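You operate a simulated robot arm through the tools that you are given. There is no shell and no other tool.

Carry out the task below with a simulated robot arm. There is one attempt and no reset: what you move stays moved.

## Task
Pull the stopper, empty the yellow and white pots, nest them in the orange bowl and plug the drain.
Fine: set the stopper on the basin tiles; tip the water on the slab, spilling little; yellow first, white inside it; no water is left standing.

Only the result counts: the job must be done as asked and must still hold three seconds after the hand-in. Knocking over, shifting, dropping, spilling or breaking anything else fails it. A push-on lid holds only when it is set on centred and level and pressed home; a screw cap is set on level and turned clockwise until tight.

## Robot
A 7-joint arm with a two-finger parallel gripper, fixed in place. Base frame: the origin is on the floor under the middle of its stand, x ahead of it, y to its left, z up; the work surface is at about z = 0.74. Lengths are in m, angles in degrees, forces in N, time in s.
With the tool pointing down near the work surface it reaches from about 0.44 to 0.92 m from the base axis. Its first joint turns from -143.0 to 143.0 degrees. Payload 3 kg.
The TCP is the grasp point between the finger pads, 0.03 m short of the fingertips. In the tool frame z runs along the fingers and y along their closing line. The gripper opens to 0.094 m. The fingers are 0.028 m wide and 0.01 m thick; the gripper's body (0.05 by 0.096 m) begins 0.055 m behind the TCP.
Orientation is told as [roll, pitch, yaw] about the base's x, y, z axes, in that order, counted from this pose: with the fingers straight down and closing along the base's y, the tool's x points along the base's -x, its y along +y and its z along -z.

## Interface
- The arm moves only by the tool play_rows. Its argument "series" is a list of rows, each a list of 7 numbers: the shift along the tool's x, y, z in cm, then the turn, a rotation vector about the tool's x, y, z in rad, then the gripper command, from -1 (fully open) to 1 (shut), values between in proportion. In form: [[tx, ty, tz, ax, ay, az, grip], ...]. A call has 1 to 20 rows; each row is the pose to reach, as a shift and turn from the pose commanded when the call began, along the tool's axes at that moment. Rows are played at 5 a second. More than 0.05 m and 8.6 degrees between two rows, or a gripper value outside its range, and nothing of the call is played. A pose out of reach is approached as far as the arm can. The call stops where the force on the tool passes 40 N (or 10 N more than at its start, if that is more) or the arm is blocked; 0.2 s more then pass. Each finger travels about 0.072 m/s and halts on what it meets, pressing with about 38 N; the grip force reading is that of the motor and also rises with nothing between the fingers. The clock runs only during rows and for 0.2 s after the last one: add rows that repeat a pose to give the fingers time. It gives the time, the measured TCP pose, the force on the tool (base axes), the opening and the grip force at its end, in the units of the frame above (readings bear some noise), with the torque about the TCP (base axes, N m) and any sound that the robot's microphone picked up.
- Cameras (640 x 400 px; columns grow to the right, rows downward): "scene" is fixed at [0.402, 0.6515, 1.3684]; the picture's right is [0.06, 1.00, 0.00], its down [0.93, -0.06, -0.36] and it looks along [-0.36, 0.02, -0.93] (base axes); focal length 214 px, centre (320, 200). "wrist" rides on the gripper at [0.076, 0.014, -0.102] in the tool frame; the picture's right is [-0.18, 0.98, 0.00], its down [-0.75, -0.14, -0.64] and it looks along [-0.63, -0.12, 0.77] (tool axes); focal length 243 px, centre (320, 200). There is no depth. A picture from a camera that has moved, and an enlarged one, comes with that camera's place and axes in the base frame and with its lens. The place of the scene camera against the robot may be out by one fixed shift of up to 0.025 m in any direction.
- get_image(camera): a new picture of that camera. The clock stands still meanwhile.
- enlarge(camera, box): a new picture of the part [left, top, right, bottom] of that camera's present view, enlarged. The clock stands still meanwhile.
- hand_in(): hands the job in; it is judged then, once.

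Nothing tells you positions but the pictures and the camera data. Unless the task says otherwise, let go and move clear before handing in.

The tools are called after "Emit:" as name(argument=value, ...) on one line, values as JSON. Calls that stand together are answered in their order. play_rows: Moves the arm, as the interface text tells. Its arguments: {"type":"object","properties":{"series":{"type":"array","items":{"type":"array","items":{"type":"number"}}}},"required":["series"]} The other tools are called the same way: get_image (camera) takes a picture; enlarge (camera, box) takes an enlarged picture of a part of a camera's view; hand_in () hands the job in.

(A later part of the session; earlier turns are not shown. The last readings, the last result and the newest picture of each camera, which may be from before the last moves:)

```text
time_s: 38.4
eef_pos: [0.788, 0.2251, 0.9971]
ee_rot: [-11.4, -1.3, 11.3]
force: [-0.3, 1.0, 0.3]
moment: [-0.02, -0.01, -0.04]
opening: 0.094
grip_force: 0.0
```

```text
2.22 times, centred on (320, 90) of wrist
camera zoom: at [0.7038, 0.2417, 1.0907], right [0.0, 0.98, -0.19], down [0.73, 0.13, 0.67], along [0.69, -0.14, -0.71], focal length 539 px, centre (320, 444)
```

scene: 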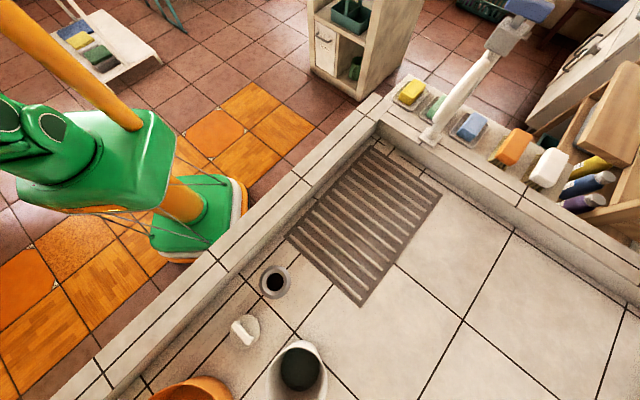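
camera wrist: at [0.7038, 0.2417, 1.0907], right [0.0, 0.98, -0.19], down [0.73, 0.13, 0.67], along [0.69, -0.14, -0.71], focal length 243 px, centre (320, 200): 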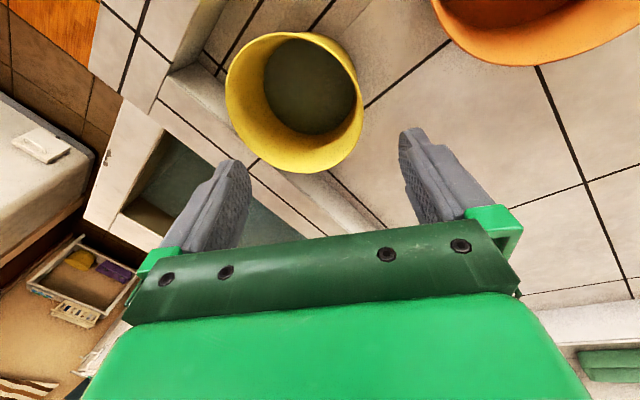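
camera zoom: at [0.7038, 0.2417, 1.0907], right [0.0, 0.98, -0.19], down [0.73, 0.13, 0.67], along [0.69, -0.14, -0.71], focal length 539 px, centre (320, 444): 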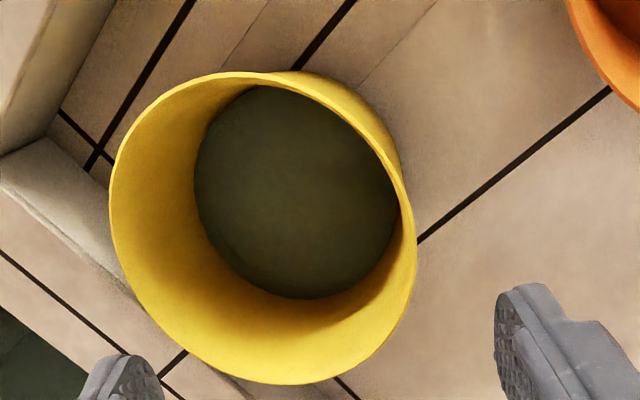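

The yellow rim centre is at (0.820, 0.164), radius about 7.6 cm at z ≈ 0.846, with walls sloping about 9°. I'll move to just above the left wall and check the alignment before the final drop.

Emit:
play_rows(series=[[-0.4, 1, 2.4, -0.01, 0.006, 0, -1], [-0.8, 2, 4.8, -0.02, 0.012, 0, -1], [-1.2, 3, 7.2, -0.03, 0.018, 0, -1], [-1.6, 3.75, 9.5, -0.03, 0.022, 0, -1], [-1.6, 3.75, 9.5, -0.03, 0.022, 0, -1]])

Emit:
get_image(camera="wrist")

Emit:
enlarge(camera="wrist", box=[180, 60, 440, 240])

```text
time_s: 39.6
eef_pos: [0.8024, 0.2475, 0.8958]
ee_rot: [-9.7, 0.1, 11.1]
force: [-0.3, -0.9, 0.7]
moment: [0.01, -0.01, -0.03]
opening: 0.0939
grip_force: 0.1
```

```text
taken
camera wrist: at [0.7213, 0.2612, 0.9943], right [-0.01, 0.99, -0.17], down [0.74, 0.11, 0.66], along [0.67, -0.12, -0.74], focal length 243 px, centre (320, 200)
```

wrist: 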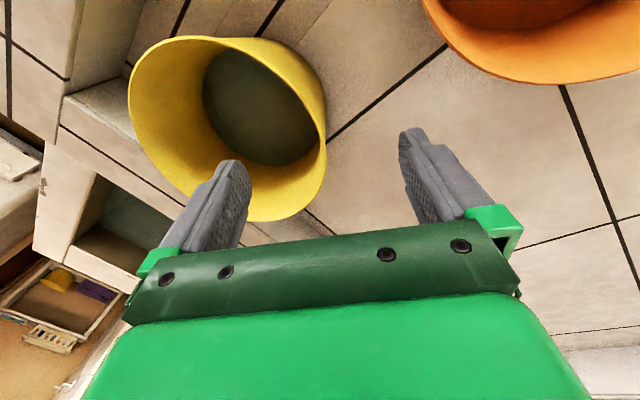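

```text
2.22 times, centred on (310, 150) of wrist
camera zoom: at [0.7213, 0.2612, 0.9943], right [-0.01, 0.99, -0.17], down [0.74, 0.11, 0.66], along [0.67, -0.12, -0.74], focal length 539 px, centre (342, 311)
```

zoom: 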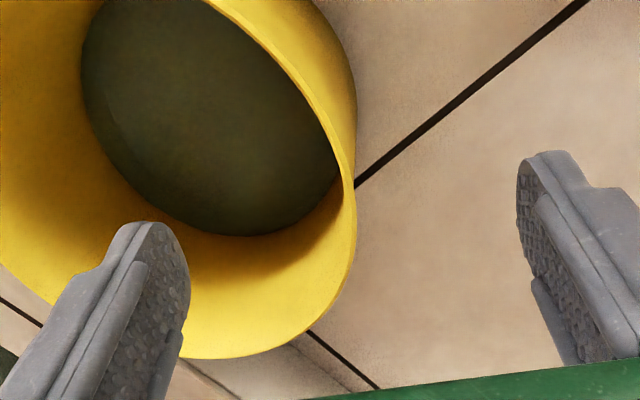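

Alignment is within a few millimetres. I'll correct 2.5 mm inward and slide down so one finger is inside the wall and one outside.

Emit:
play_rows(series=[[0, -0.1, 1.5, 0, 0, 0, -1], [0, -0.25, 3, 0, 0, 0, -1], [0, -0.25, 4.5, 0, 0, 0, -1], [0, -0.25, 5.5, 0, 0, 0, -1], [0, -0.25, 6, 0, 0, 0, -1], [0, -0.25, 6, 0, 0, 0, -1]])

Emit:
get_image(camera="wrist")

Emit:
enlarge(camera="wrist", box=[180, 80, 440, 250])

```text
time_s: 41.0
eef_pos: [0.8054, 0.2345, 0.8395]
ee_rot: [-9.7, -0.1, 11.1]
force: [0.3, 0.1, 1.4]
moment: [-0.03, 0.01, -0.03]
opening: 0.0942
grip_force: 0.0
```

```text
taken
camera wrist: at [0.7239, 0.2494, 0.9371], right [-0.01, 0.99, -0.17], down [0.74, 0.11, 0.66], along [0.67, -0.12, -0.73], focal length 243 px, centre (320, 200)
```

wrist: 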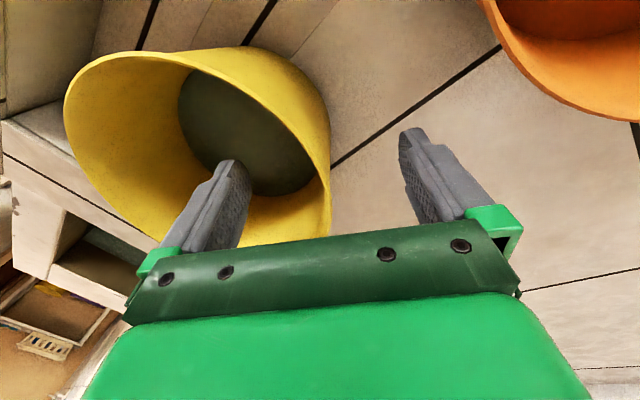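

```text
2.35 times, centred on (310, 165) of wrist
camera zoom: at [0.7239, 0.2494, 0.9371], right [-0.01, 0.99, -0.17], down [0.74, 0.11, 0.66], along [0.67, -0.12, -0.73], focal length 571 px, centre (344, 282)
```

zoom: 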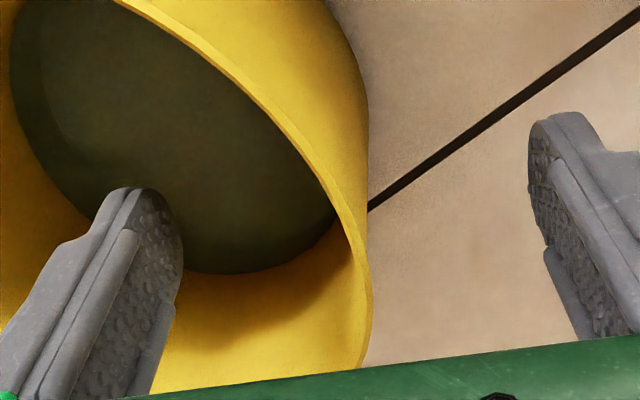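

The picture shows the wall about 5–6 mm further out than the middle of the fingers. I'll shift outward by 5 mm and then close gently.

Emit:
play_rows(series=[[0, 0.25, 0, 0, 0, 0, -1], [0, 0.5, 0, 0, 0, 0, -1], [0, 0.5, 0, 0, 0, 0, -0.7], [0, 0.5, 0, 0, 0, 0, -0.4], [0, 0.5, 0, 0, 0, 0, -0.1], [0, 0.5, 0, 0, 0, 0, 0.2], [0, 0.5, 0, 0, 0, 0, 0.4], [0, 0.5, 0, 0, 0, 0, 0.55], [0, 0.5, 0, 0, 0, 0, 0.55]])

Emit:
get_image(camera="wrist")

Emit:
enlarge(camera="wrist", box=[220, 100, 440, 250])

```text
time_s: 43.0
eef_pos: [0.8045, 0.2399, 0.8385]
ee_rot: [-9.7, 0.0, 11.2]
force: [-0.5, -0.2, 0.2]
moment: [-0.02, 0.02, -0.01]
opening: 0.0212
grip_force: 0.1
```

```text
taken
camera wrist: at [0.7233, 0.254, 0.9363], right [-0.01, 0.99, -0.17], down [0.74, 0.11, 0.66], along [0.67, -0.12, -0.73], focal length 243 px, centre (320, 200)
```

wrist: 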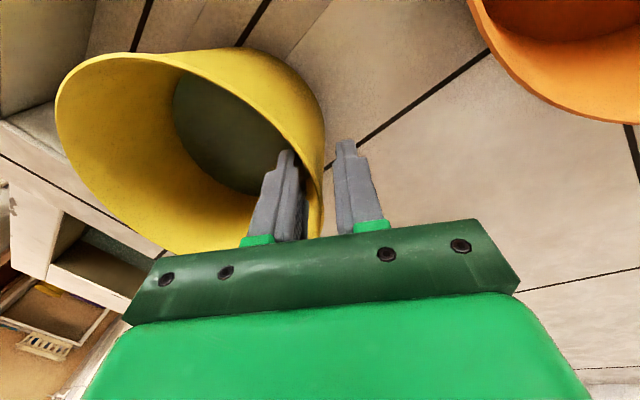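

```text
2.67 times, centred on (330, 175) of wrist
camera zoom: at [0.7233, 0.254, 0.9363], right [-0.01, 0.99, -0.17], down [0.74, 0.11, 0.66], along [0.67, -0.12, -0.73], focal length 647 px, centre (293, 267)
```

zoom: 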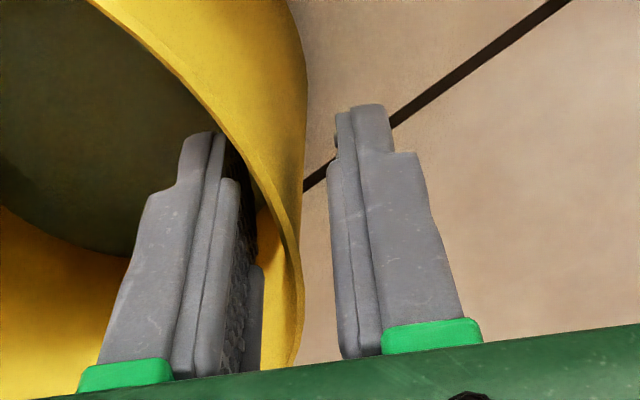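

The wall now sits about midway between the fingers with no contact force. I'll close firmly.

Emit:
play_rows(series=[[0, 0, 0, 0, 0, 0, 0.7], [0, 0, 0, 0, 0, 0, 0.85], [0, 0, 0, 0, 0, 0, 1], [0, 0, 0, 0, 0, 0, 1], [0, 0, 0, 0, 0, 0, 1], [0, 0, 0, 0, 0, 0, 1]])

Emit:
enlarge(camera="wrist", box=[40, 20, 440, 250])

```text
time_s: 44.4
eef_pos: [0.8041, 0.2394, 0.8393]
ee_rot: [-9.7, -0.1, 11.1]
force: [-0.5, -0.3, 3.9]
moment: [0.09, -0.22, -0.05]
opening: 0.0064
grip_force: 37.8
```

```text
1.60 times, centred on (240, 135) of wrist
camera zoom: at [0.7233, 0.254, 0.9364], right [-0.01, 0.99, -0.17], down [0.74, 0.11, 0.66], along [0.67, -0.12, -0.73], focal length 388 px, centre (448, 304)
```

zoom: 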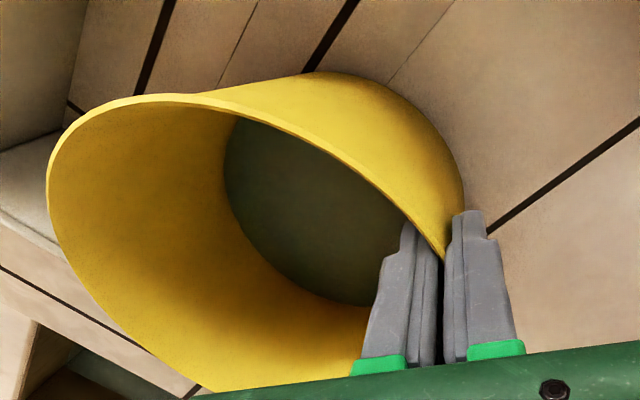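

The wall is clamped at 6.4 mm. I'll lift it slowly straight up by 3 cm and check the load.

Emit:
play_rows(series=[[0, -0.05, -0.3, 0, 0, 0, 1], [0, -0.12, -0.7, 0, 0, 0, 1], [0, -0.2, -1.2, 0, 0, 0, 1], [0, -0.3, -1.8, 0, 0, 0, 1], [0, -0.42, -2.5, 0, 0, 0, 1], [0, -0.5, -3, 0, 0, 0, 1], [0, -0.5, -3, 0, 0, 0, 1]])

Emit:
get_image(camera="wrist")

```text
time_s: 46.0
eef_pos: [0.8024, 0.2394, 0.8682]
ee_rot: [-9.8, -0.1, 11.1]
force: [-0.6, -0.3, -2.9]
moment: [0.2, 0.06, 0.0]
opening: 0.0065
grip_force: 38.1
```

```text
taken
camera wrist: at [0.7231, 0.2545, 0.966], right [-0.01, 0.99, -0.17], down [0.74, 0.11, 0.66], along [0.67, -0.12, -0.73], focal length 243 px, centre (320, 200)
```

wrist: 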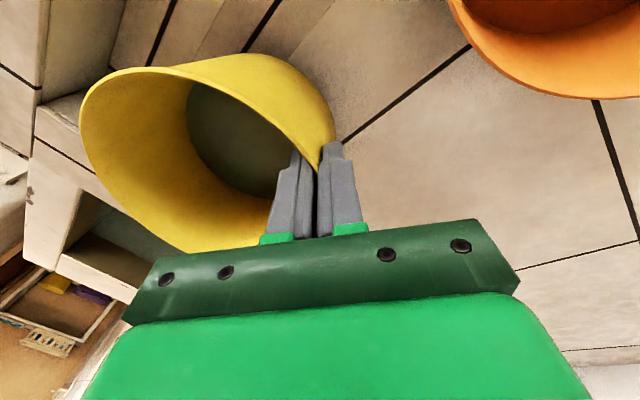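

The pot is up, at about 3 N (0.3 kg), and the grip is steady. I'll raise it well above the bowl and the white pot, gently.

Emit:
play_rows(series=[[0.1, -0.13, -0.79, 0, 0, 0, 1], [0.3, -0.34, -1.97, 0, 0, 0, 1], [0.7, -0.59, -3.45, 0, 0, 0, 1], [1.2, -0.87, -5.13, 0, 0, 0, 1], [1.8, -1.18, -6.9, 0, 0, 0, 1], [2.4, -1.48, -8.68, 0, 0, 0, 1], [2.8, -1.71, -10.06, 0, 0, 0, 1], [3, -1.88, -11.04, 0, 0, 0, 1], [3, -1.97, -11.54, 0, 0, 0, 1], [3, -1.97, -11.54, 0, 0, 0, 1]])

Emit:
get_image(camera="wrist")

```text
time_s: 48.2
eef_pos: [0.7753, 0.2338, 0.9873]
ee_rot: [-9.6, -0.1, 11.1]
force: [-0.2, 0.0, -3.1]
moment: [0.19, 0.07, -0.01]
opening: 0.0064
grip_force: 38.0
```

```text
taken
camera wrist: at [0.6943, 0.2482, 1.0831], right [-0.01, 0.99, -0.17], down [0.74, 0.11, 0.66], along [0.67, -0.12, -0.74], focal length 243 px, centre (320, 200)
```

wrist: 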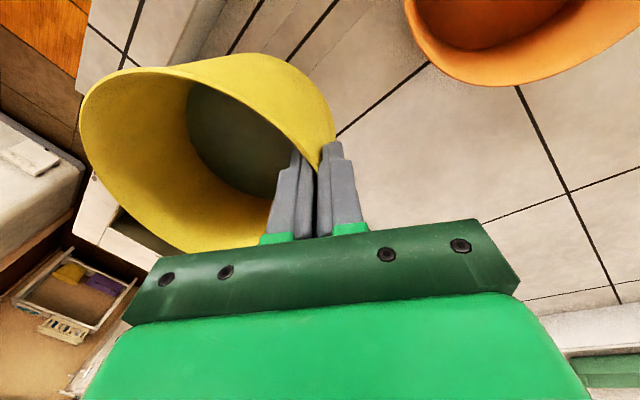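

The pot hangs steady. I'll carry it to the slab in two smooth legs, turning with the arm so it stays level.

Emit:
play_rows(series=[[0.22, 0.3, -0.04, 0, -0.0008, -0.0049, 1], [0.85, 1.14, -0.17, 0, -0.0032, -0.0188, 1], [1.83, 2.47, -0.36, 0, -0.0069, -0.0405, 1], [3.12, 4.21, -0.61, 0, -0.0118, -0.069, 1], [4.67, 6.29, -0.91, 0, -0.0176, -0.1032, 1], [6.42, 8.65, -1.25, 0, -0.0242, -0.1418, 1], [8.32, 11.22, -1.62, 0, -0.0314, -0.1838, 1], [10.32, 13.92, -2.01, 0, -0.039, -0.2281, 1], [12.37, 16.69, -2.42, 0, -0.0468, -0.2735, 1], [14.42, 19.45, -2.82, 0, -0.0545, -0.3189, 1], [16.42, 22.15, -3.21, 0, -0.0621, -0.3632, 1], [18.32, 24.72, -3.58, 0, -0.0693, -0.4052, 1], [20.07, 27.08, -3.92, 0, -0.0759, -0.4438, 1], [21.62, 29.16, -4.22, 0, -0.0817, -0.478, 1], [22.91, 30.9, -4.47, 0, -0.0866, -0.5065, 1], [23.89, 32.23, -4.66, 0, -0.0903, -0.5282, 1], [24.52, 33.07, -4.79, 0, -0.0927, -0.5421, 1], [24.74, 33.37, -4.83, 0, -0.0935, -0.547, 1], [24.74, 33.37, -4.83, 0, -0.0935, -0.547, 1]])

Emit:
get_image(camera="wrist")

Emit:
get_image(camera="scene")

```text
time_s: 52.2
eef_pos: [0.4676, 0.5177, 0.9765]
ee_rot: [-9.8, -0.1, 42.9]
force: [0.1, 0.3, -3.0]
moment: [0.11, 0.18, 0.03]
opening: 0.006
grip_force: 37.7
```

```text
taken
camera wrist: at [0.3902, 0.4883, 1.0749], right [-0.52, 0.83, -0.17], down [0.57, 0.49, 0.66], along [0.63, 0.25, -0.73], focal length 243 px, centre (320, 200)
```

wrist: 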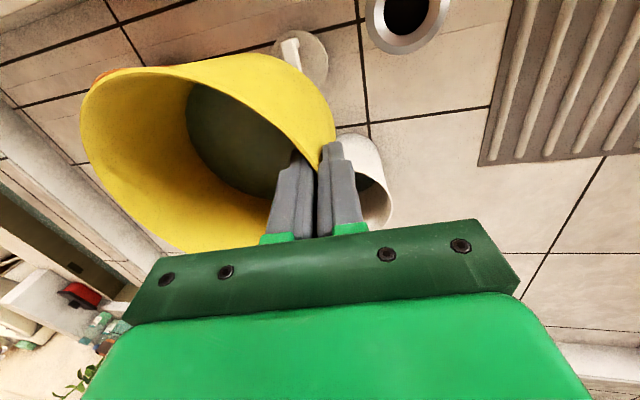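

```text
taken
```

scene: 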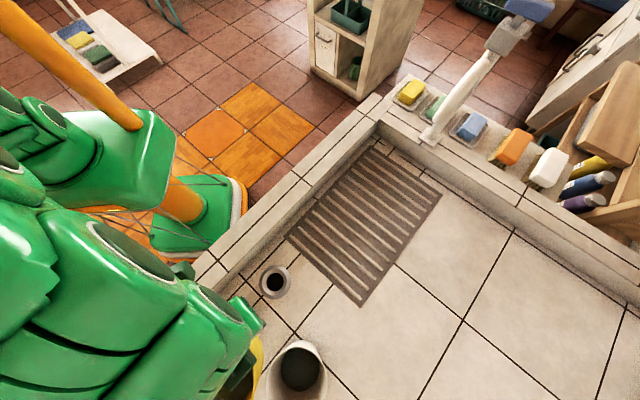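

The pot is halfway there with nothing disturbed. Here is the second leg, to the slab.

Emit:
play_rows(series=[[0.03, 0.37, -0.05, 0, -0.0008, -0.0049, 1], [0.11, 1.41, -0.2, 0, -0.0032, -0.0188, 1], [0.25, 3.05, -0.44, 0, -0.007, -0.0405, 1], [0.42, 5.2, -0.75, 0, -0.0119, -0.069, 1], [0.63, 7.77, -1.12, 0, -0.0178, -0.1032, 1], [0.86, 10.69, -1.54, 0, -0.0245, -0.1418, 1], [1.12, 13.85, -2.0, 0, -0.0318, -0.1838, 1], [1.38, 17.18, -2.48, 0, -0.0394, -0.2281, 1], [1.66, 20.6, -2.97, 0, -0.0472, -0.2735, 1], [1.94, 24.03, -3.47, 0, -0.0551, -0.3189, 1], [2.2, 27.36, -3.95, 0, -0.0627, -0.3632, 1], [2.46, 30.52, -4.41, 0, -0.07, -0.4052, 1], [2.69, 33.44, -4.83, 0, -0.0767, -0.4438, 1], [2.9, 36.01, -5.2, 0, -0.0826, -0.478, 1], [3.07, 38.16, -5.51, 0, -0.0875, -0.5065, 1], [3.21, 39.8, -5.75, 0, -0.0913, -0.5282, 1], [3.29, 40.84, -5.9, 0, -0.0937, -0.5421, 1], [3.32, 41.21, -5.95, 0, -0.0945, -0.547, 1], [3.32, 41.21, -5.95, 0, -0.0945, -0.547, 1]])

Emit:
get_image(camera="wrist")

Emit:
get_image(camera="scene")

```text
time_s: 56.2
eef_pos: [0.1598, 0.7997, 0.9663]
ee_rot: [-9.8, -0.1, 74.6]
force: [0.6, 0.1, -3.1]
moment: [0.05, 0.2, -0.03]
opening: 0.0065
grip_force: 38.6
```

```text
taken
camera wrist: at [0.109, 0.7331, 1.0642], right [-0.89, 0.43, -0.17], down [0.23, 0.72, 0.66], along [0.41, 0.54, -0.73], focal length 243 px, centre (320, 200)
```

wrist: 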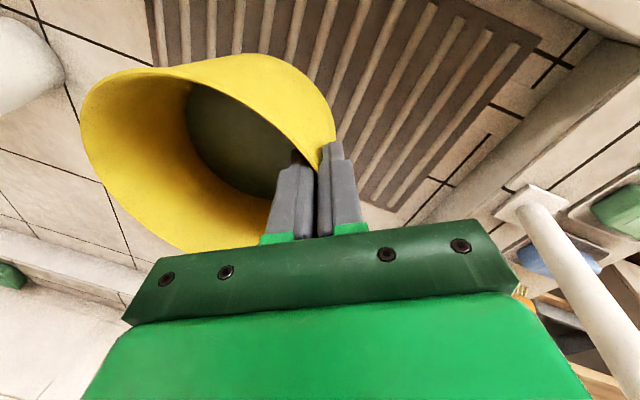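

```text
taken
```

scene: 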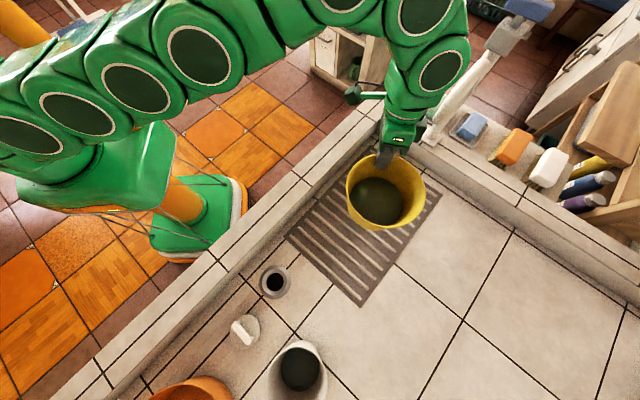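

The yellow pot is over the middle of the slab. I'll move it out and down a little while starting the tip to about 34°, and then check.

Emit:
play_rows(series=[[-0.33, 0.06, 0.33, 0, -0.0493, 0.0085, 1], [-0.67, 0.11, 0.66, 0, -0.0986, 0.017, 1], [-1.0, 0.17, 0.99, 0, -0.1479, 0.0255, 1], [-1.33, 0.23, 1.31, 0, -0.1971, 0.034, 1], [-1.67, 0.28, 1.64, 0, -0.2464, 0.0425, 1], [-2.0, 0.34, 1.97, 0, -0.2957, 0.051, 1], [-2.33, 0.4, 2.3, 0, -0.345, 0.0595, 1], [-2.67, 0.45, 2.63, 0, -0.3943, 0.068, 1], [-3.0, 0.51, 2.96, 0, -0.4436, 0.0765, 1], [-3.33, 0.57, 3.28, 0, -0.4928, 0.085, 1], [-3.67, 0.62, 3.61, 0, -0.5421, 0.0935, 1], [-4.0, 0.68, 3.94, 0, -0.5914, 0.102, 1], [-4.0, 0.68, 3.94, 0, -0.5914, 0.102, 1]])

Emit:
get_image(camera="scene")

Emit:
get_image(camera="wrist")

Emit:
enlarge(camera="scene", box=[280, 100, 480, 320])

```text
time_s: 59.0
eef_pos: [0.1696, 0.8379, 0.9271]
ee_rot: [-9.8, -34.5, 74.8]
force: [-0.2, -0.4, -3.2]
moment: [-0.07, 0.21, -0.04]
opening: 0.0065
grip_force: 37.7
```

```text
taken
```

scene: 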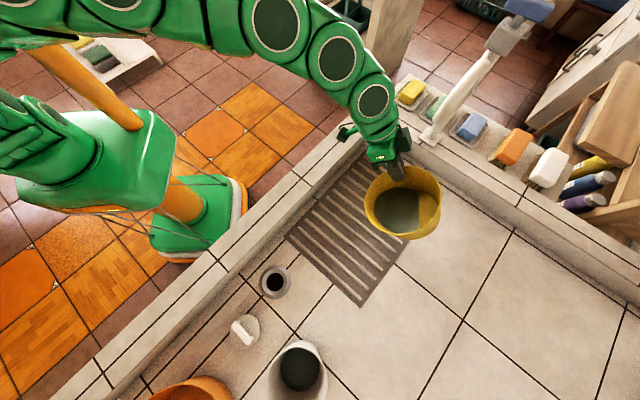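

```text
taken
camera wrist: at [0.1088, 0.7303, 0.964], right [-0.87, 0.49, -0.03], down [0.09, 0.23, 0.97], along [0.48, 0.84, -0.25], focal length 243 px, centre (320, 200)
```

wrist: 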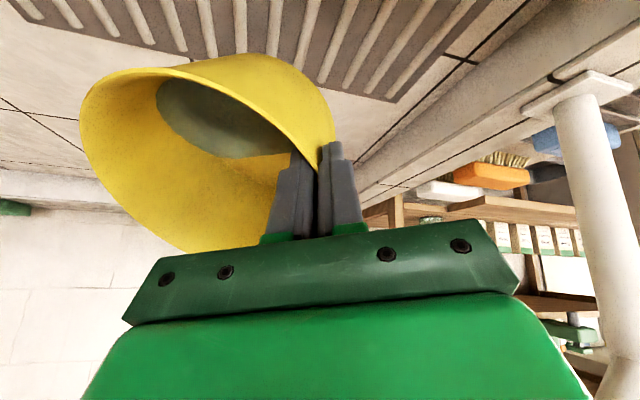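

```text
1.82 times, centred on (380, 210) of scene
camera zoom: at [0.402, 0.6515, 1.3684], right [0.06, 1.0, 0.0], down [0.93, -0.06, -0.36], along [-0.36, 0.02, -0.93], focal length 390 px, centre (211, 182)
```

zoom: 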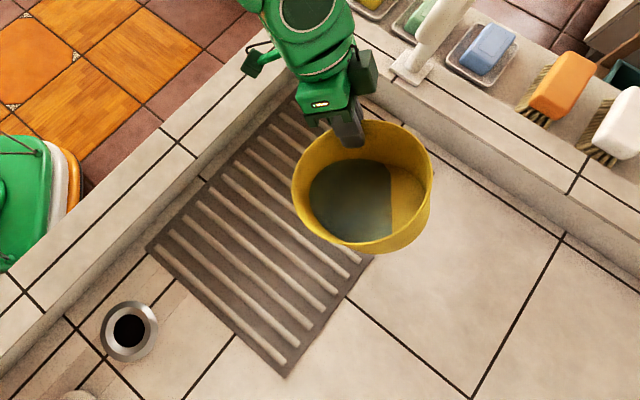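

The water pools toward the lip side and none is spilled yet; the lip is over the slab. I'll tip on slowly to about 58°.

Emit:
play_rows(series=[[0, 0, 0, 0, -0.0345, 0.006, 1], [0, 0, 0, 0, -0.069, 0.0119, 1], [0, 0, 0, 0, -0.1034, 0.0179, 1], [0, 0, 0, 0, -0.1379, 0.0238, 1], [0, 0, 0, 0, -0.1724, 0.0298, 1], [0, 0, 0, 0, -0.2069, 0.0357, 1], [0, 0, 0, 0, -0.2414, 0.0417, 1], [0, 0, 0, 0, -0.2759, 0.0477, 1], [0, 0, 0, 0, -0.3103, 0.0536, 1], [0, 0, 0, 0, -0.3448, 0.0596, 1], [0, 0, 0, 0, -0.3793, 0.0655, 1], [0, 0, 0, 0, -0.4138, 0.0715, 1], [0, 0, 0, 0, -0.4138, 0.0715, 1]])

Emit:
get_image(camera="scene")

Emit:
enlarge(camera="scene", box=[280, 100, 480, 320])

Emit:
get_image(camera="wrist")

```text
time_s: 61.8
eef_pos: [0.1706, 0.8391, 0.9247]
ee_rot: [-9.8, -58.6, 74.8]
force: [-0.4, 1.3, -2.2]
moment: [-0.09, 0.17, 0.03]
opening: 0.0068
grip_force: 37.6
```

```text
taken
```

scene: 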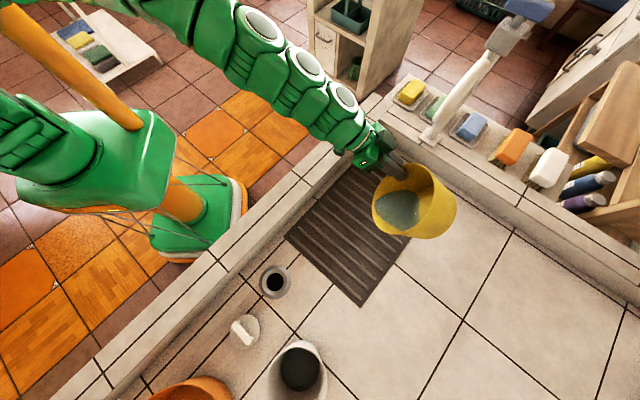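

```text
1.82 times, centred on (380, 210) of scene
camera zoom: at [0.402, 0.6515, 1.3684], right [0.06, 1.0, 0.0], down [0.93, -0.06, -0.36], along [-0.36, 0.02, -0.93], focal length 390 px, centre (211, 182)
```

zoom: 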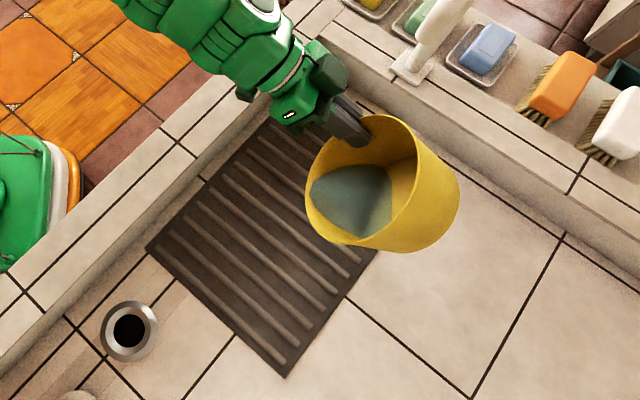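

```text
taken
camera wrist: at [0.107, 0.7266, 0.9111], right [-0.87, 0.49, 0.07], down [-0.01, -0.17, 0.99], along [0.49, 0.86, 0.15], focal length 243 px, centre (320, 200)
```

wrist: 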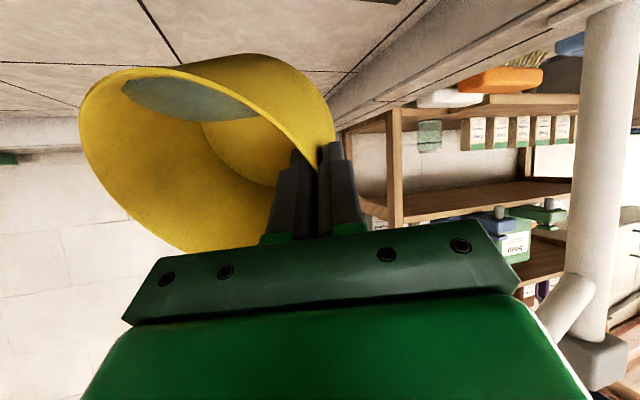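

The slab has turned dark with water and the load has dropped to 2.2 N, so it is pouring where intended. I'll tip on slowly toward 90°.

Emit:
play_rows(series=[[0, 0, 0, 0, -0.0296, 0.0051, 1], [0, 0, 0, 0, -0.0591, 0.0102, 1], [0, 0, 0, 0, -0.0887, 0.0153, 1], [0, 0, 0, 0, -0.1182, 0.0204, 1], [0, 0, 0, 0, -0.1478, 0.0255, 1], [0, 0, 0, 0, -0.1774, 0.0306, 1], [0, 0, 0, 0, -0.2069, 0.0357, 1], [0, 0, 0, 0, -0.2365, 0.0408, 1], [0, 0, 0, 0, -0.266, 0.0459, 1], [0, 0, 0, 0, -0.2956, 0.051, 1], [0, 0, 0, 0, -0.3252, 0.0561, 1], [0, 0, 0, 0, -0.3547, 0.0612, 1], [0, 0, 0, 0, -0.3843, 0.0663, 1], [0, 0, 0, 0, -0.4138, 0.0715, 1]])

Emit:
get_image(camera="scene")

Emit:
enlarge(camera="scene", box=[280, 100, 480, 320])

Emit:
get_image(camera="wrist")

```text
time_s: 64.8
eef_pos: [0.1667, 0.8548, 0.9251]
ee_rot: [-10.9, -82.6, 75.6]
force: [0.3, 0.3, -0.9]
moment: [-0.04, 0.05, 0.0]
opening: 0.0065
grip_force: 38.1
out of reach, approached as far as the arm can: row 10, 11, 12, 13, 14
```

```text
taken
```

scene: 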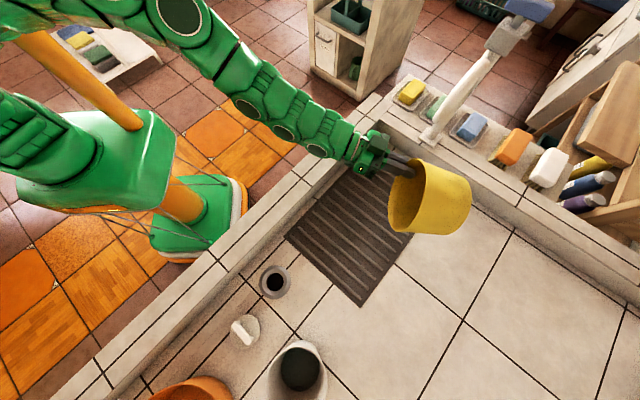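

```text
1.82 times, centred on (380, 210) of scene
camera zoom: at [0.402, 0.6515, 1.3684], right [0.06, 1.0, 0.0], down [0.93, -0.06, -0.36], along [-0.36, 0.02, -0.93], focal length 390 px, centre (211, 182)
```

zoom: 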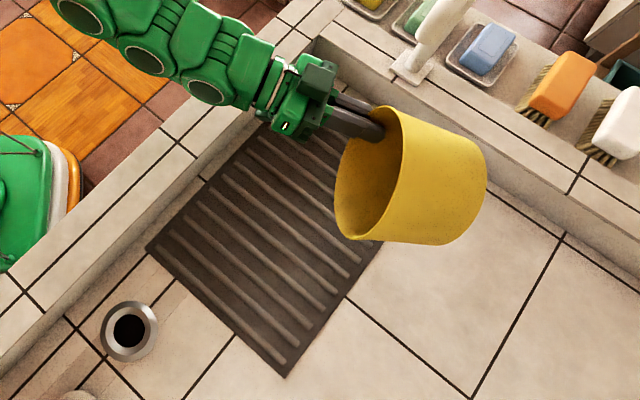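

```text
taken
camera wrist: at [0.1075, 0.7587, 0.8607], right [-0.88, 0.44, 0.16], down [-0.12, -0.54, 0.83], along [0.45, 0.71, 0.53], focal length 243 px, centre (320, 200)
```

wrist: 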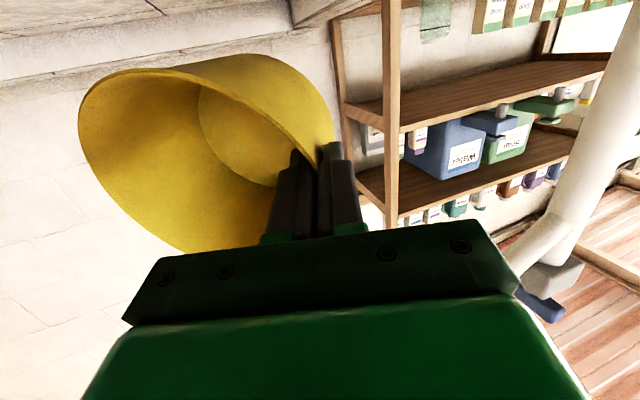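

The pot looks empty and the load is down to 0.9 N. I'll tip a little past 90° so the last drops run out.

Emit:
play_rows(series=[[0, 0, 0.5, 0, -0.0296, 0.0051, 1], [0, 0, 1, 0, -0.0591, 0.0102, 1], [0, 0, 1.5, 0, -0.0887, 0.0153, 1], [0, 0, 2, 0, -0.1182, 0.0204, 1], [0, 0, 2, 0, -0.1478, 0.0255, 1], [0, 0, 2, 0, -0.1774, 0.0306, 1], [0, 0, 2, 0, -0.2069, 0.0357, 1], [0, 0, 2, 0, -0.2365, 0.0408, 1], [0, 0, 2, 0, -0.2365, 0.0408, 1], [0, 0, 2, 0, -0.2365, 0.0408, 1], [0, 0, 2, 0, -0.2365, 0.0408, 1]])

Emit:
enlarge(camera="scene", box=[220, 100, 500, 320])

Emit:
get_image(camera="wrist")

```text
time_s: 67.2
eef_pos: [0.1732, 0.8726, 0.9224]
ee_rot: [170.1, -83.6, -105.1]
force: [-0.4, -0.7, -1.4]
moment: [-0.07, 0.05, -0.01]
opening: 0.0063
grip_force: 37.7
```

```text
1.82 times, centred on (360, 210) of scene
camera zoom: at [0.402, 0.6515, 1.3684], right [0.06, 1.0, 0.0], down [0.93, -0.06, -0.36], along [-0.36, 0.02, -0.93], focal length 390 px, centre (247, 182)
```

zoom: 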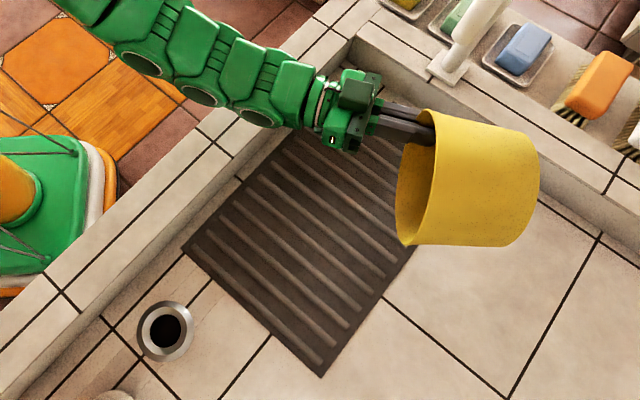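

```text
taken
camera wrist: at [0.1191, 0.7936, 0.8344], right [-0.9, 0.4, 0.2], down [-0.17, -0.72, 0.68], along [0.41, 0.57, 0.71], focal length 243 px, centre (320, 200)
```

wrist: 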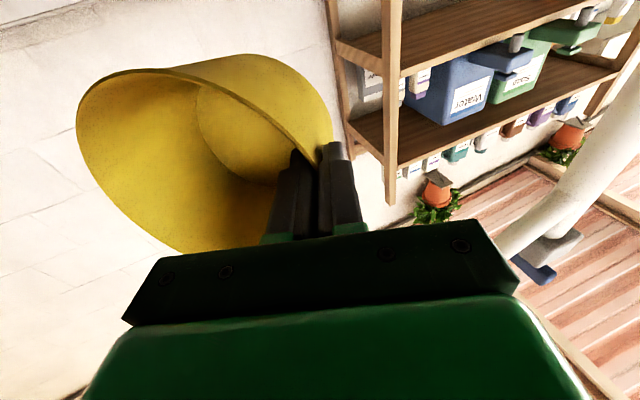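

The yellow pot is empty, tipped past 90°. I'll bring it back upright while rising.

Emit:
play_rows(series=[[-1.0, 0.02, 0.1, 0, 0.138, -0.0238, 1], [-2.0, 0.04, 0.21, 0, 0.276, -0.0476, 1], [-2.99, 0.05, 0.31, 0, 0.414, -0.0714, 1], [-3.98, 0.07, 0.41, 0, 0.552, -0.0952, 1], [-4.98, 0.09, 0.51, 0, 0.69, -0.119, 1], [-6.09, -0.09, -0.5, 0, 0.828, -0.143, 1], [-6.21, -0.28, -1.62, 0, 0.966, -0.1667, 1], [-6.33, -0.47, -2.74, 0, 1.104, -0.1905, 1], [-6.45, -0.67, -3.86, 0, 1.242, -0.2143, 1], [-6.57, -0.86, -4.98, 0, 1.38, -0.2381, 1], [-6.69, -1.05, -6.1, 0, 1.518, -0.2619, 1], [-6.81, -1.25, -7.22, 0, 1.656, -0.2857, 1], [-6.81, -1.25, -7.22, 0, 1.656, -0.2857, 1]])

Emit:
get_image(camera="scene")

Emit:
get_image(camera="wrist")

```text
time_s: 70.0
eef_pos: [0.1509, 0.7955, 0.9815]
ee_rot: [-9.7, 0.1, 74.7]
force: [0.4, -0.4, -0.3]
moment: [0.0, 0.05, 0.01]
opening: 0.0022
grip_force: 37.0
```

```text
taken
```

scene: 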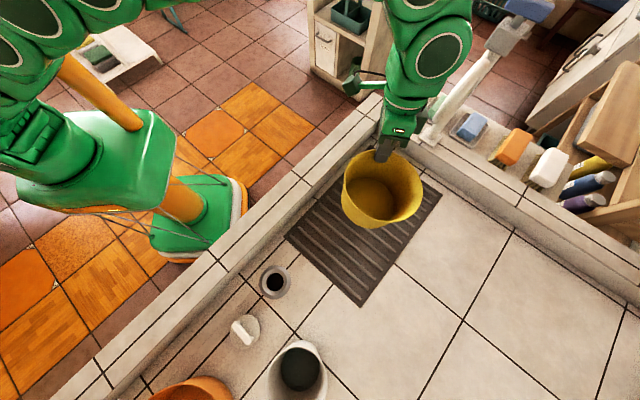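

```text
taken
camera wrist: at [0.102, 0.7298, 1.0784], right [-0.89, 0.43, -0.17], down [0.23, 0.72, 0.66], along [0.4, 0.54, -0.74], focal length 243 px, centre (320, 200)
```

wrist: 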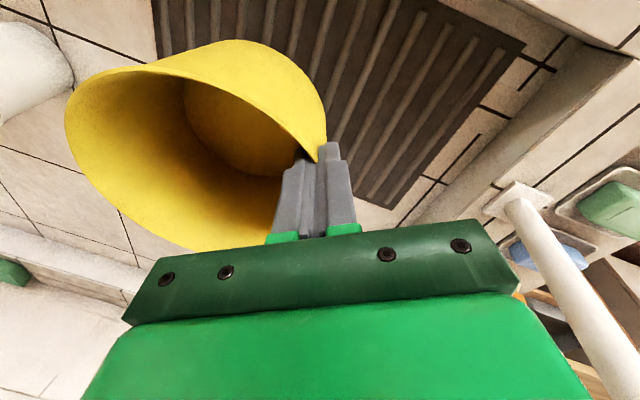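

The grip opening dropped to 2.2 mm, so the pot may have shifted between the fingers. I'll look closely before moving.

Emit:
enlarge(camera="wrist", box=[220, 100, 420, 250])

Emit:
enlarge(camera="scene", box=[320, 90, 460, 250])

```text
2.67 times, centred on (320, 175) of wrist
camera zoom: at [0.102, 0.7298, 1.0784], right [-0.89, 0.43, -0.17], down [0.23, 0.72, 0.66], along [0.4, 0.54, -0.74], focal length 647 px, centre (320, 267)
```

zoom: 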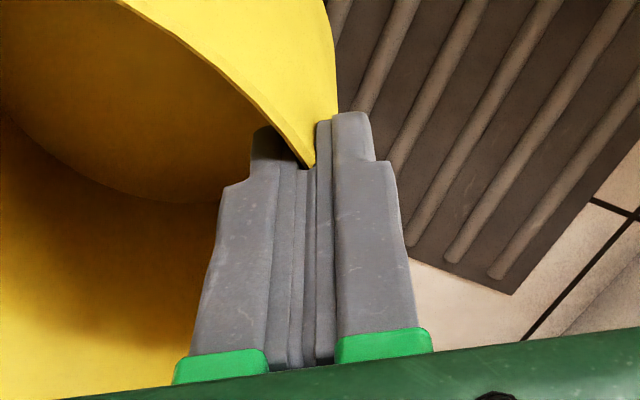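

```text
2.50 times, centred on (390, 170) of scene
camera zoom: at [0.402, 0.6515, 1.3684], right [0.06, 1.0, 0.0], down [0.93, -0.06, -0.36], along [-0.36, 0.02, -0.93], focal length 536 px, centre (145, 275)
```

zoom: 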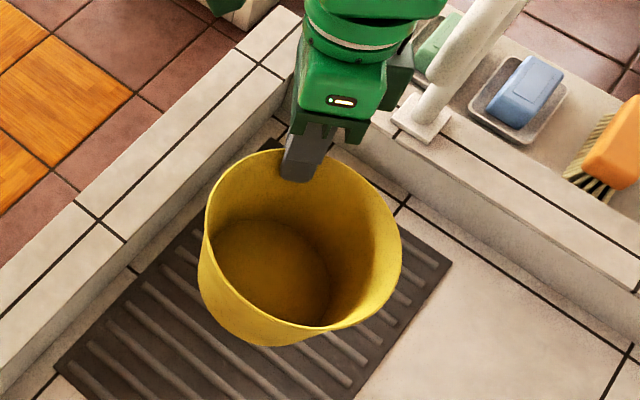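

The pot is still held, slipped maybe 6 mm, and the load is now tiny. I'll hold still for a moment to see whether the grip is stable.

Emit:
play_rows(series=[[0, 0, 0, 0, 0, 0, 1], [0, 0, 0, 0, 0, 0, 1], [0, 0, 0, 0, 0, 0, 1]])

Emit:
get_image(camera="wrist")

```text
time_s: 70.8
eef_pos: [0.1534, 0.7963, 0.9811]
ee_rot: [-9.8, -0.2, 74.7]
force: [-0.6, 0.1, -0.3]
moment: [0.03, 0.04, 0.01]
opening: 0.002
grip_force: 37.0
```

```text
taken
camera wrist: at [0.1019, 0.73, 1.0786], right [-0.89, 0.43, -0.17], down [0.23, 0.72, 0.66], along [0.4, 0.54, -0.73], focal length 243 px, centre (320, 200)
```

wrist: 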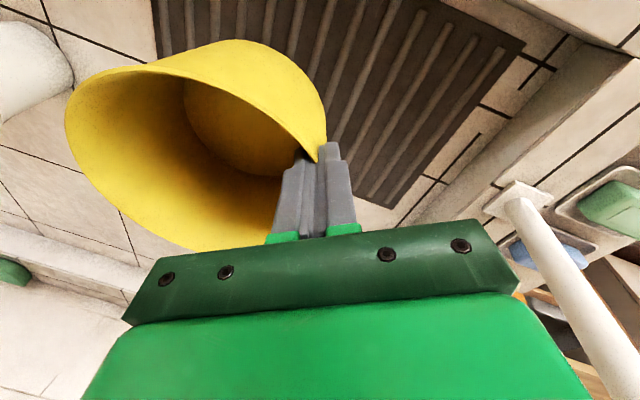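

The grip is steady at 2 mm. I'll carry the empty pot back smoothly toward the bowl, first leg.

Emit:
play_rows(series=[[0.17, -0.33, 0.05, 0, 0.0008, 0.0049, 1], [0.64, -1.28, 0.19, 0, 0.0032, 0.0188, 1], [1.37, -2.77, 0.41, 0, 0.007, 0.0405, 1], [2.34, -4.72, 0.7, 0, 0.0119, 0.069, 1], [3.49, -7.05, 1.04, 0, 0.0178, 0.1032, 1], [4.8, -9.7, 1.44, 0, 0.0245, 0.1418, 1], [6.22, -12.57, 1.86, 0, 0.0318, 0.1838, 1], [7.72, -15.59, 2.31, 0, 0.0394, 0.2281, 1], [9.26, -18.7, 2.77, 0, 0.0472, 0.2735, 1], [10.8, -21.8, 3.23, 0, 0.0551, 0.3189, 1], [12.3, -24.82, 3.68, 0, 0.0627, 0.3632, 1], [13.72, -27.69, 4.1, 0, 0.07, 0.4052, 1], [15.03, -30.34, 4.5, 0, 0.0767, 0.4438, 1], [16.18, -32.67, 4.84, 0, 0.0826, 0.478, 1], [17.15, -34.62, 5.13, 0, 0.0875, 0.5065, 1], [17.88, -36.11, 5.35, 0, 0.0913, 0.5282, 1], [18.36, -37.06, 5.49, 0, 0.0937, 0.5421, 1], [18.52, -37.39, 5.54, 0, 0.0945, 0.547, 1], [18.52, -37.39, 5.54, 0, 0.0945, 0.547, 1]])

Emit:
get_image(camera="wrist")

Emit:
get_image(camera="scene")

```text
time_s: 74.8
eef_pos: [0.4686, 0.5169, 0.9899]
ee_rot: [-9.8, -0.1, 42.9]
force: [0.0, 0.3, -0.7]
moment: [0.07, 0.01, 0.02]
opening: 0.0018
grip_force: 37.2
```

```text
taken
camera wrist: at [0.3909, 0.4873, 1.087], right [-0.52, 0.84, -0.17], down [0.57, 0.49, 0.66], along [0.63, 0.25, -0.73], focal length 243 px, centre (320, 200)
```

wrist: 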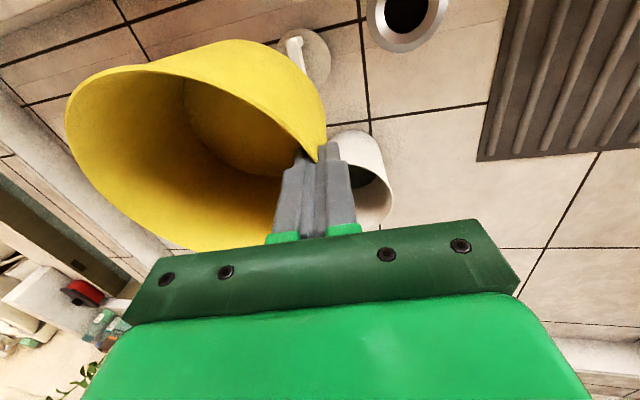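

```text
taken
```

scene: 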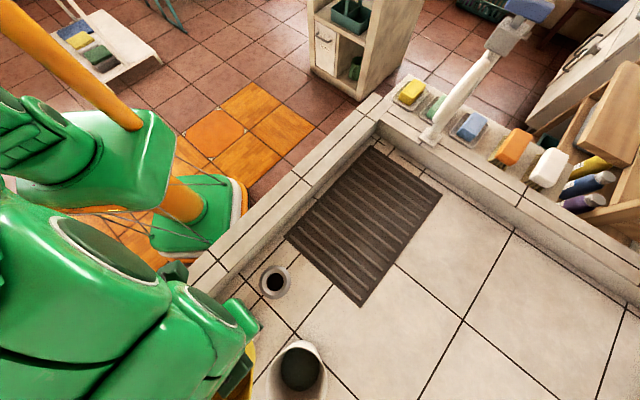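

The pot is still steady and only the slab is wet. I'll pass to the right of the bowl so the wrist camera gets a clear view of it.

Emit:
play_rows(series=[[0.15, -0.4, 0.06, 0, 0.0012, 0.007, 1], [0.58, -1.55, 0.22, 0, 0.0046, 0.0267, 1], [1.24, -3.31, 0.47, 0, 0.0098, 0.057, 1], [2.1, -5.59, 0.79, 0, 0.0166, 0.0962, 1], [3.1, -8.26, 1.16, 0, 0.0246, 0.1422, 1], [4.21, -11.21, 1.58, 0, 0.0333, 0.1931, 1], [5.38, -14.35, 2.02, 0, 0.0427, 0.247, 1], [6.57, -17.51, 2.47, 0, 0.052, 0.3015, 1], [7.74, -20.65, 2.91, 0, 0.0614, 0.3554, 1], [8.85, -23.6, 3.33, 0, 0.0701, 0.4063, 1], [9.85, -26.27, 3.7, 0, 0.0781, 0.4523, 1], [10.71, -28.55, 4.02, 0, 0.0849, 0.4915, 1], [11.37, -30.31, 4.27, 0, 0.0901, 0.5218, 1], [11.8, -31.46, 4.43, 0, 0.0935, 0.5415, 1], [11.95, -31.86, 4.49, 0, 0.0947, 0.5485, 1], [11.95, -31.86, 4.49, 0, 0.0947, 0.5485, 1]])

Emit:
get_image(camera="wrist")

Emit:
enlarge(camera="wrist", box=[320, 0, 640, 200])

```text
time_s: 78.2
eef_pos: [0.5983, 0.1978, 1.0011]
ee_rot: [-9.6, 0.0, 11.0]
force: [0.0, -0.5, -1.5]
moment: [0.07, 0.02, 0.03]
opening: 0.002
grip_force: 37.6
```

```text
taken
camera wrist: at [0.5174, 0.2141, 1.0988], right [0.0, 0.99, -0.17], down [0.75, 0.11, 0.66], along [0.67, -0.12, -0.74], focal length 243 px, centre (320, 200)
```

wrist: 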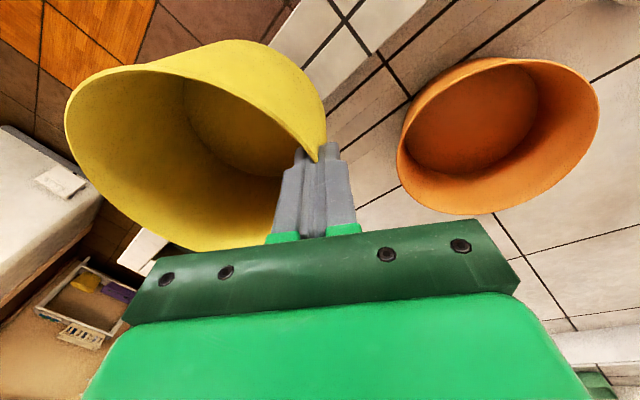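

```text
2.00 times, centred on (480, 100) of wrist
camera zoom: at [0.5174, 0.2141, 1.0988], right [0.0, 0.99, -0.17], down [0.75, 0.11, 0.66], along [0.67, -0.12, -0.74], focal length 485 px, centre (0, 400)
```

zoom: 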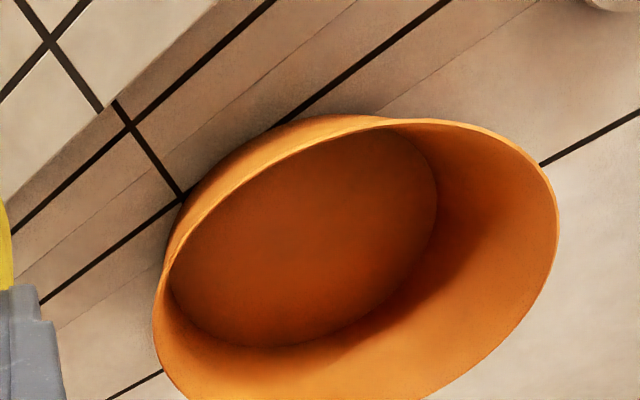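

The bowl fits a circle centred near (0.662, 0.361): rim radius 9.6 cm at z ≈ 0.83, floor radius about 8 cm. I'll enlarge the pot in the gripper to judge how it sits there before placing it.

Emit:
enlarge(camera="wrist", box=[40, 20, 360, 260])

```text
1.67 times, centred on (200, 140) of wrist
camera zoom: at [0.5174, 0.2141, 1.0988], right [0.0, 0.99, -0.17], down [0.75, 0.11, 0.66], along [0.67, -0.12, -0.74], focal length 404 px, centre (520, 300)
```

zoom: 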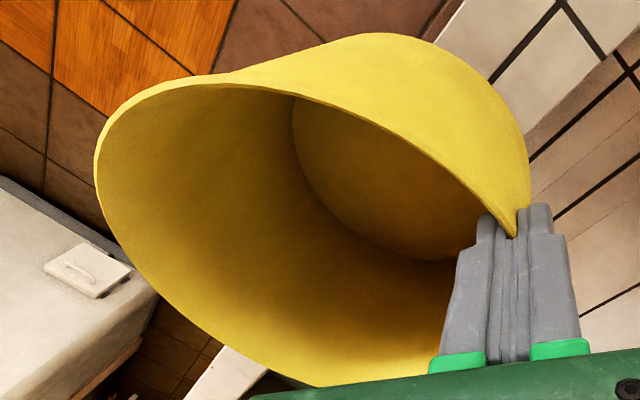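

The pot sits roughly level with its centre about 8 cm to the right of the TCP. I'll move it over the bowl at height and check the alignment.

Emit:
play_rows(series=[[-0.15, 0.44, -0.08, 0, -0.0008, -0.0047, 1], [-0.55, 1.65, -0.28, 0, -0.0031, -0.0178, 1], [-1.16, 3.49, -0.6, 0, -0.0064, -0.0376, 1], [-1.92, 5.78, -0.99, 0, -0.0107, -0.0624, 1], [-2.79, 8.39, -1.43, 0, -0.0155, -0.0906, 1], [-3.71, 11.15, -1.91, 0, -0.0206, -0.1204, 1], [-4.63, 13.91, -2.38, 0, -0.0257, -0.1502, 1], [-5.5, 16.52, -2.82, 0, -0.0305, -0.1784, 1], [-6.26, 18.82, -3.21, 0, -0.0348, -0.2032, 1], [-6.87, 20.65, -3.53, 0, -0.0381, -0.223, 1], [-7.27, 21.86, -3.73, 0, -0.0404, -0.2361, 1], [-7.42, 22.3, -3.81, 0, -0.0412, -0.2408, 1], [-7.42, 22.3, -3.81, 0, -0.0412, -0.2408, 1]])

Emit:
get_image(camera="wrist")

Emit:
get_image(camera="scene")

```text
time_s: 81.0
eef_pos: [0.6296, 0.4373, 1.0002]
ee_rot: [-9.8, 0.0, 25.0]
force: [0.1, -0.5, -0.7]
moment: [0.05, 0.04, -0.03]
opening: 0.002
grip_force: 36.3
```

```text
taken
camera wrist: at [0.5471, 0.4332, 1.0974], right [-0.24, 0.96, -0.17], down [0.7, 0.29, 0.66], along [0.68, 0.04, -0.74], focal length 243 px, centre (320, 200)
```

wrist: 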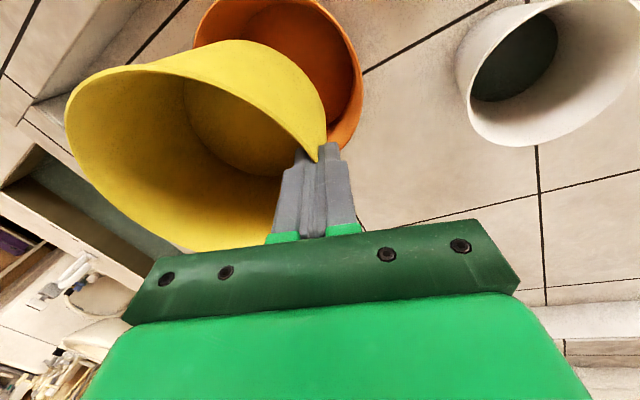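

```text
taken
```

scene: 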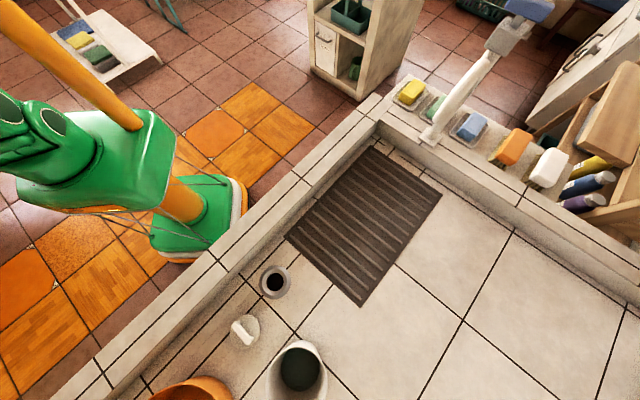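

The bowl's centre is confirmed at (0.662, 0.361), and the pot's centre is within about a centimetre of it. I'll lower part way into the bowl and check.

Emit:
play_rows(series=[[0, 0.17, 0.99, 0, 0, 0, 1], [0, 0.43, 2.46, 0, 0, 0, 1], [0, 0.77, 4.43, 0, 0, 0, 1], [0, 1.11, 6.4, 0, 0, 0, 1], [0, 1.28, 7.39, 0, 0, 0, 1], [0, 1.36, 7.88, 0, 0, 0, 1], [0, 1.36, 7.88, 0, 0, 0, 1]])

Emit:
get_image(camera="wrist")

Emit:
enlarge(camera="scene", box=[120, 280, 320, 400])

```text
time_s: 82.6
eef_pos: [0.6303, 0.437, 0.9199]
ee_rot: [-9.7, -0.1, 25.0]
force: [0.1, 0.1, -0.2]
moment: [0.03, 0.01, 0.02]
opening: 0.002
grip_force: 36.7
```

```text
taken
camera wrist: at [0.5473, 0.4325, 1.0169], right [-0.24, 0.96, -0.17], down [0.7, 0.29, 0.66], along [0.68, 0.04, -0.74], focal length 243 px, centre (320, 200)
```

wrist: 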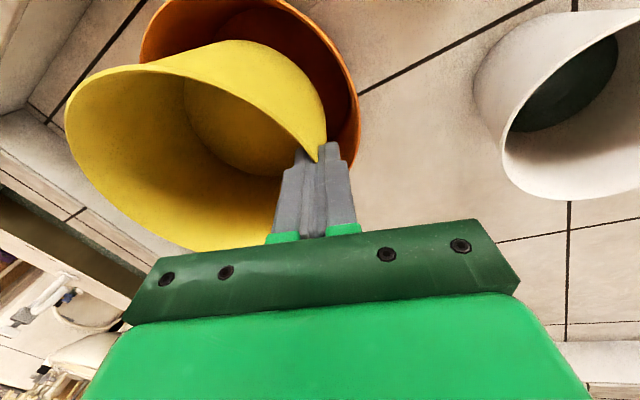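

```text
3.20 times, centred on (220, 340) of scene
camera zoom: at [0.402, 0.6515, 1.3684], right [0.06, 1.0, 0.0], down [0.93, -0.06, -0.36], along [-0.36, 0.02, -0.93], focal length 686 px, centre (640, -248)
```

zoom: 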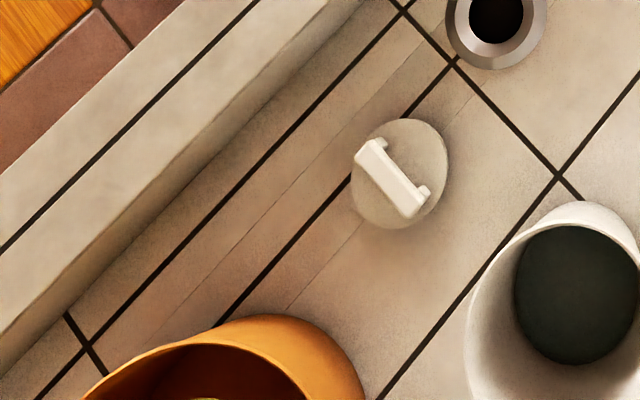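

The pot is entering the bowl with clearance all round. I'll keep lowering in small steps and watch the force.

Emit:
play_rows(series=[[0, 0.17, 0.99, 0, 0, 0, 1], [0, 0.34, 1.97, 0, 0, 0, 1], [0, 0.51, 2.96, 0, 0, 0, 1], [0, 0.68, 3.94, 0, 0, 0, 1], [0, 0.77, 4.43, 0, 0, 0, 1], [0, 0.77, 4.43, 0, 0, 0, 1]])

Emit:
get_image(camera="wrist")

```text
time_s: 84.0
eef_pos: [0.6287, 0.4371, 0.8739]
ee_rot: [-9.7, -0.1, 25.0]
force: [-0.8, 0.2, -1.1]
moment: [0.08, 0.01, -0.01]
opening: 0.0024
grip_force: 36.6
```

```text
taken
camera wrist: at [0.5466, 0.432, 0.9715], right [-0.24, 0.96, -0.17], down [0.7, 0.29, 0.66], along [0.68, 0.04, -0.74], focal length 243 px, centre (320, 200)
```

wrist: 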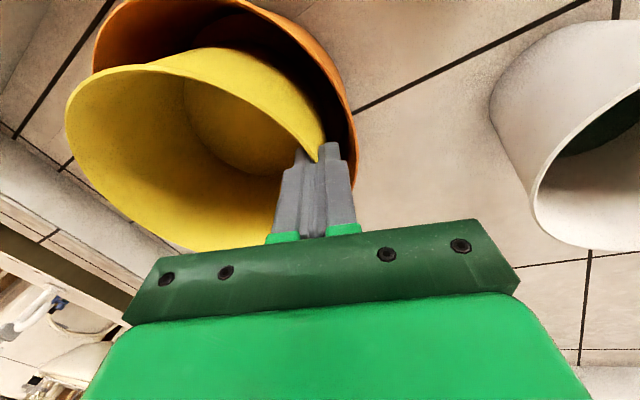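

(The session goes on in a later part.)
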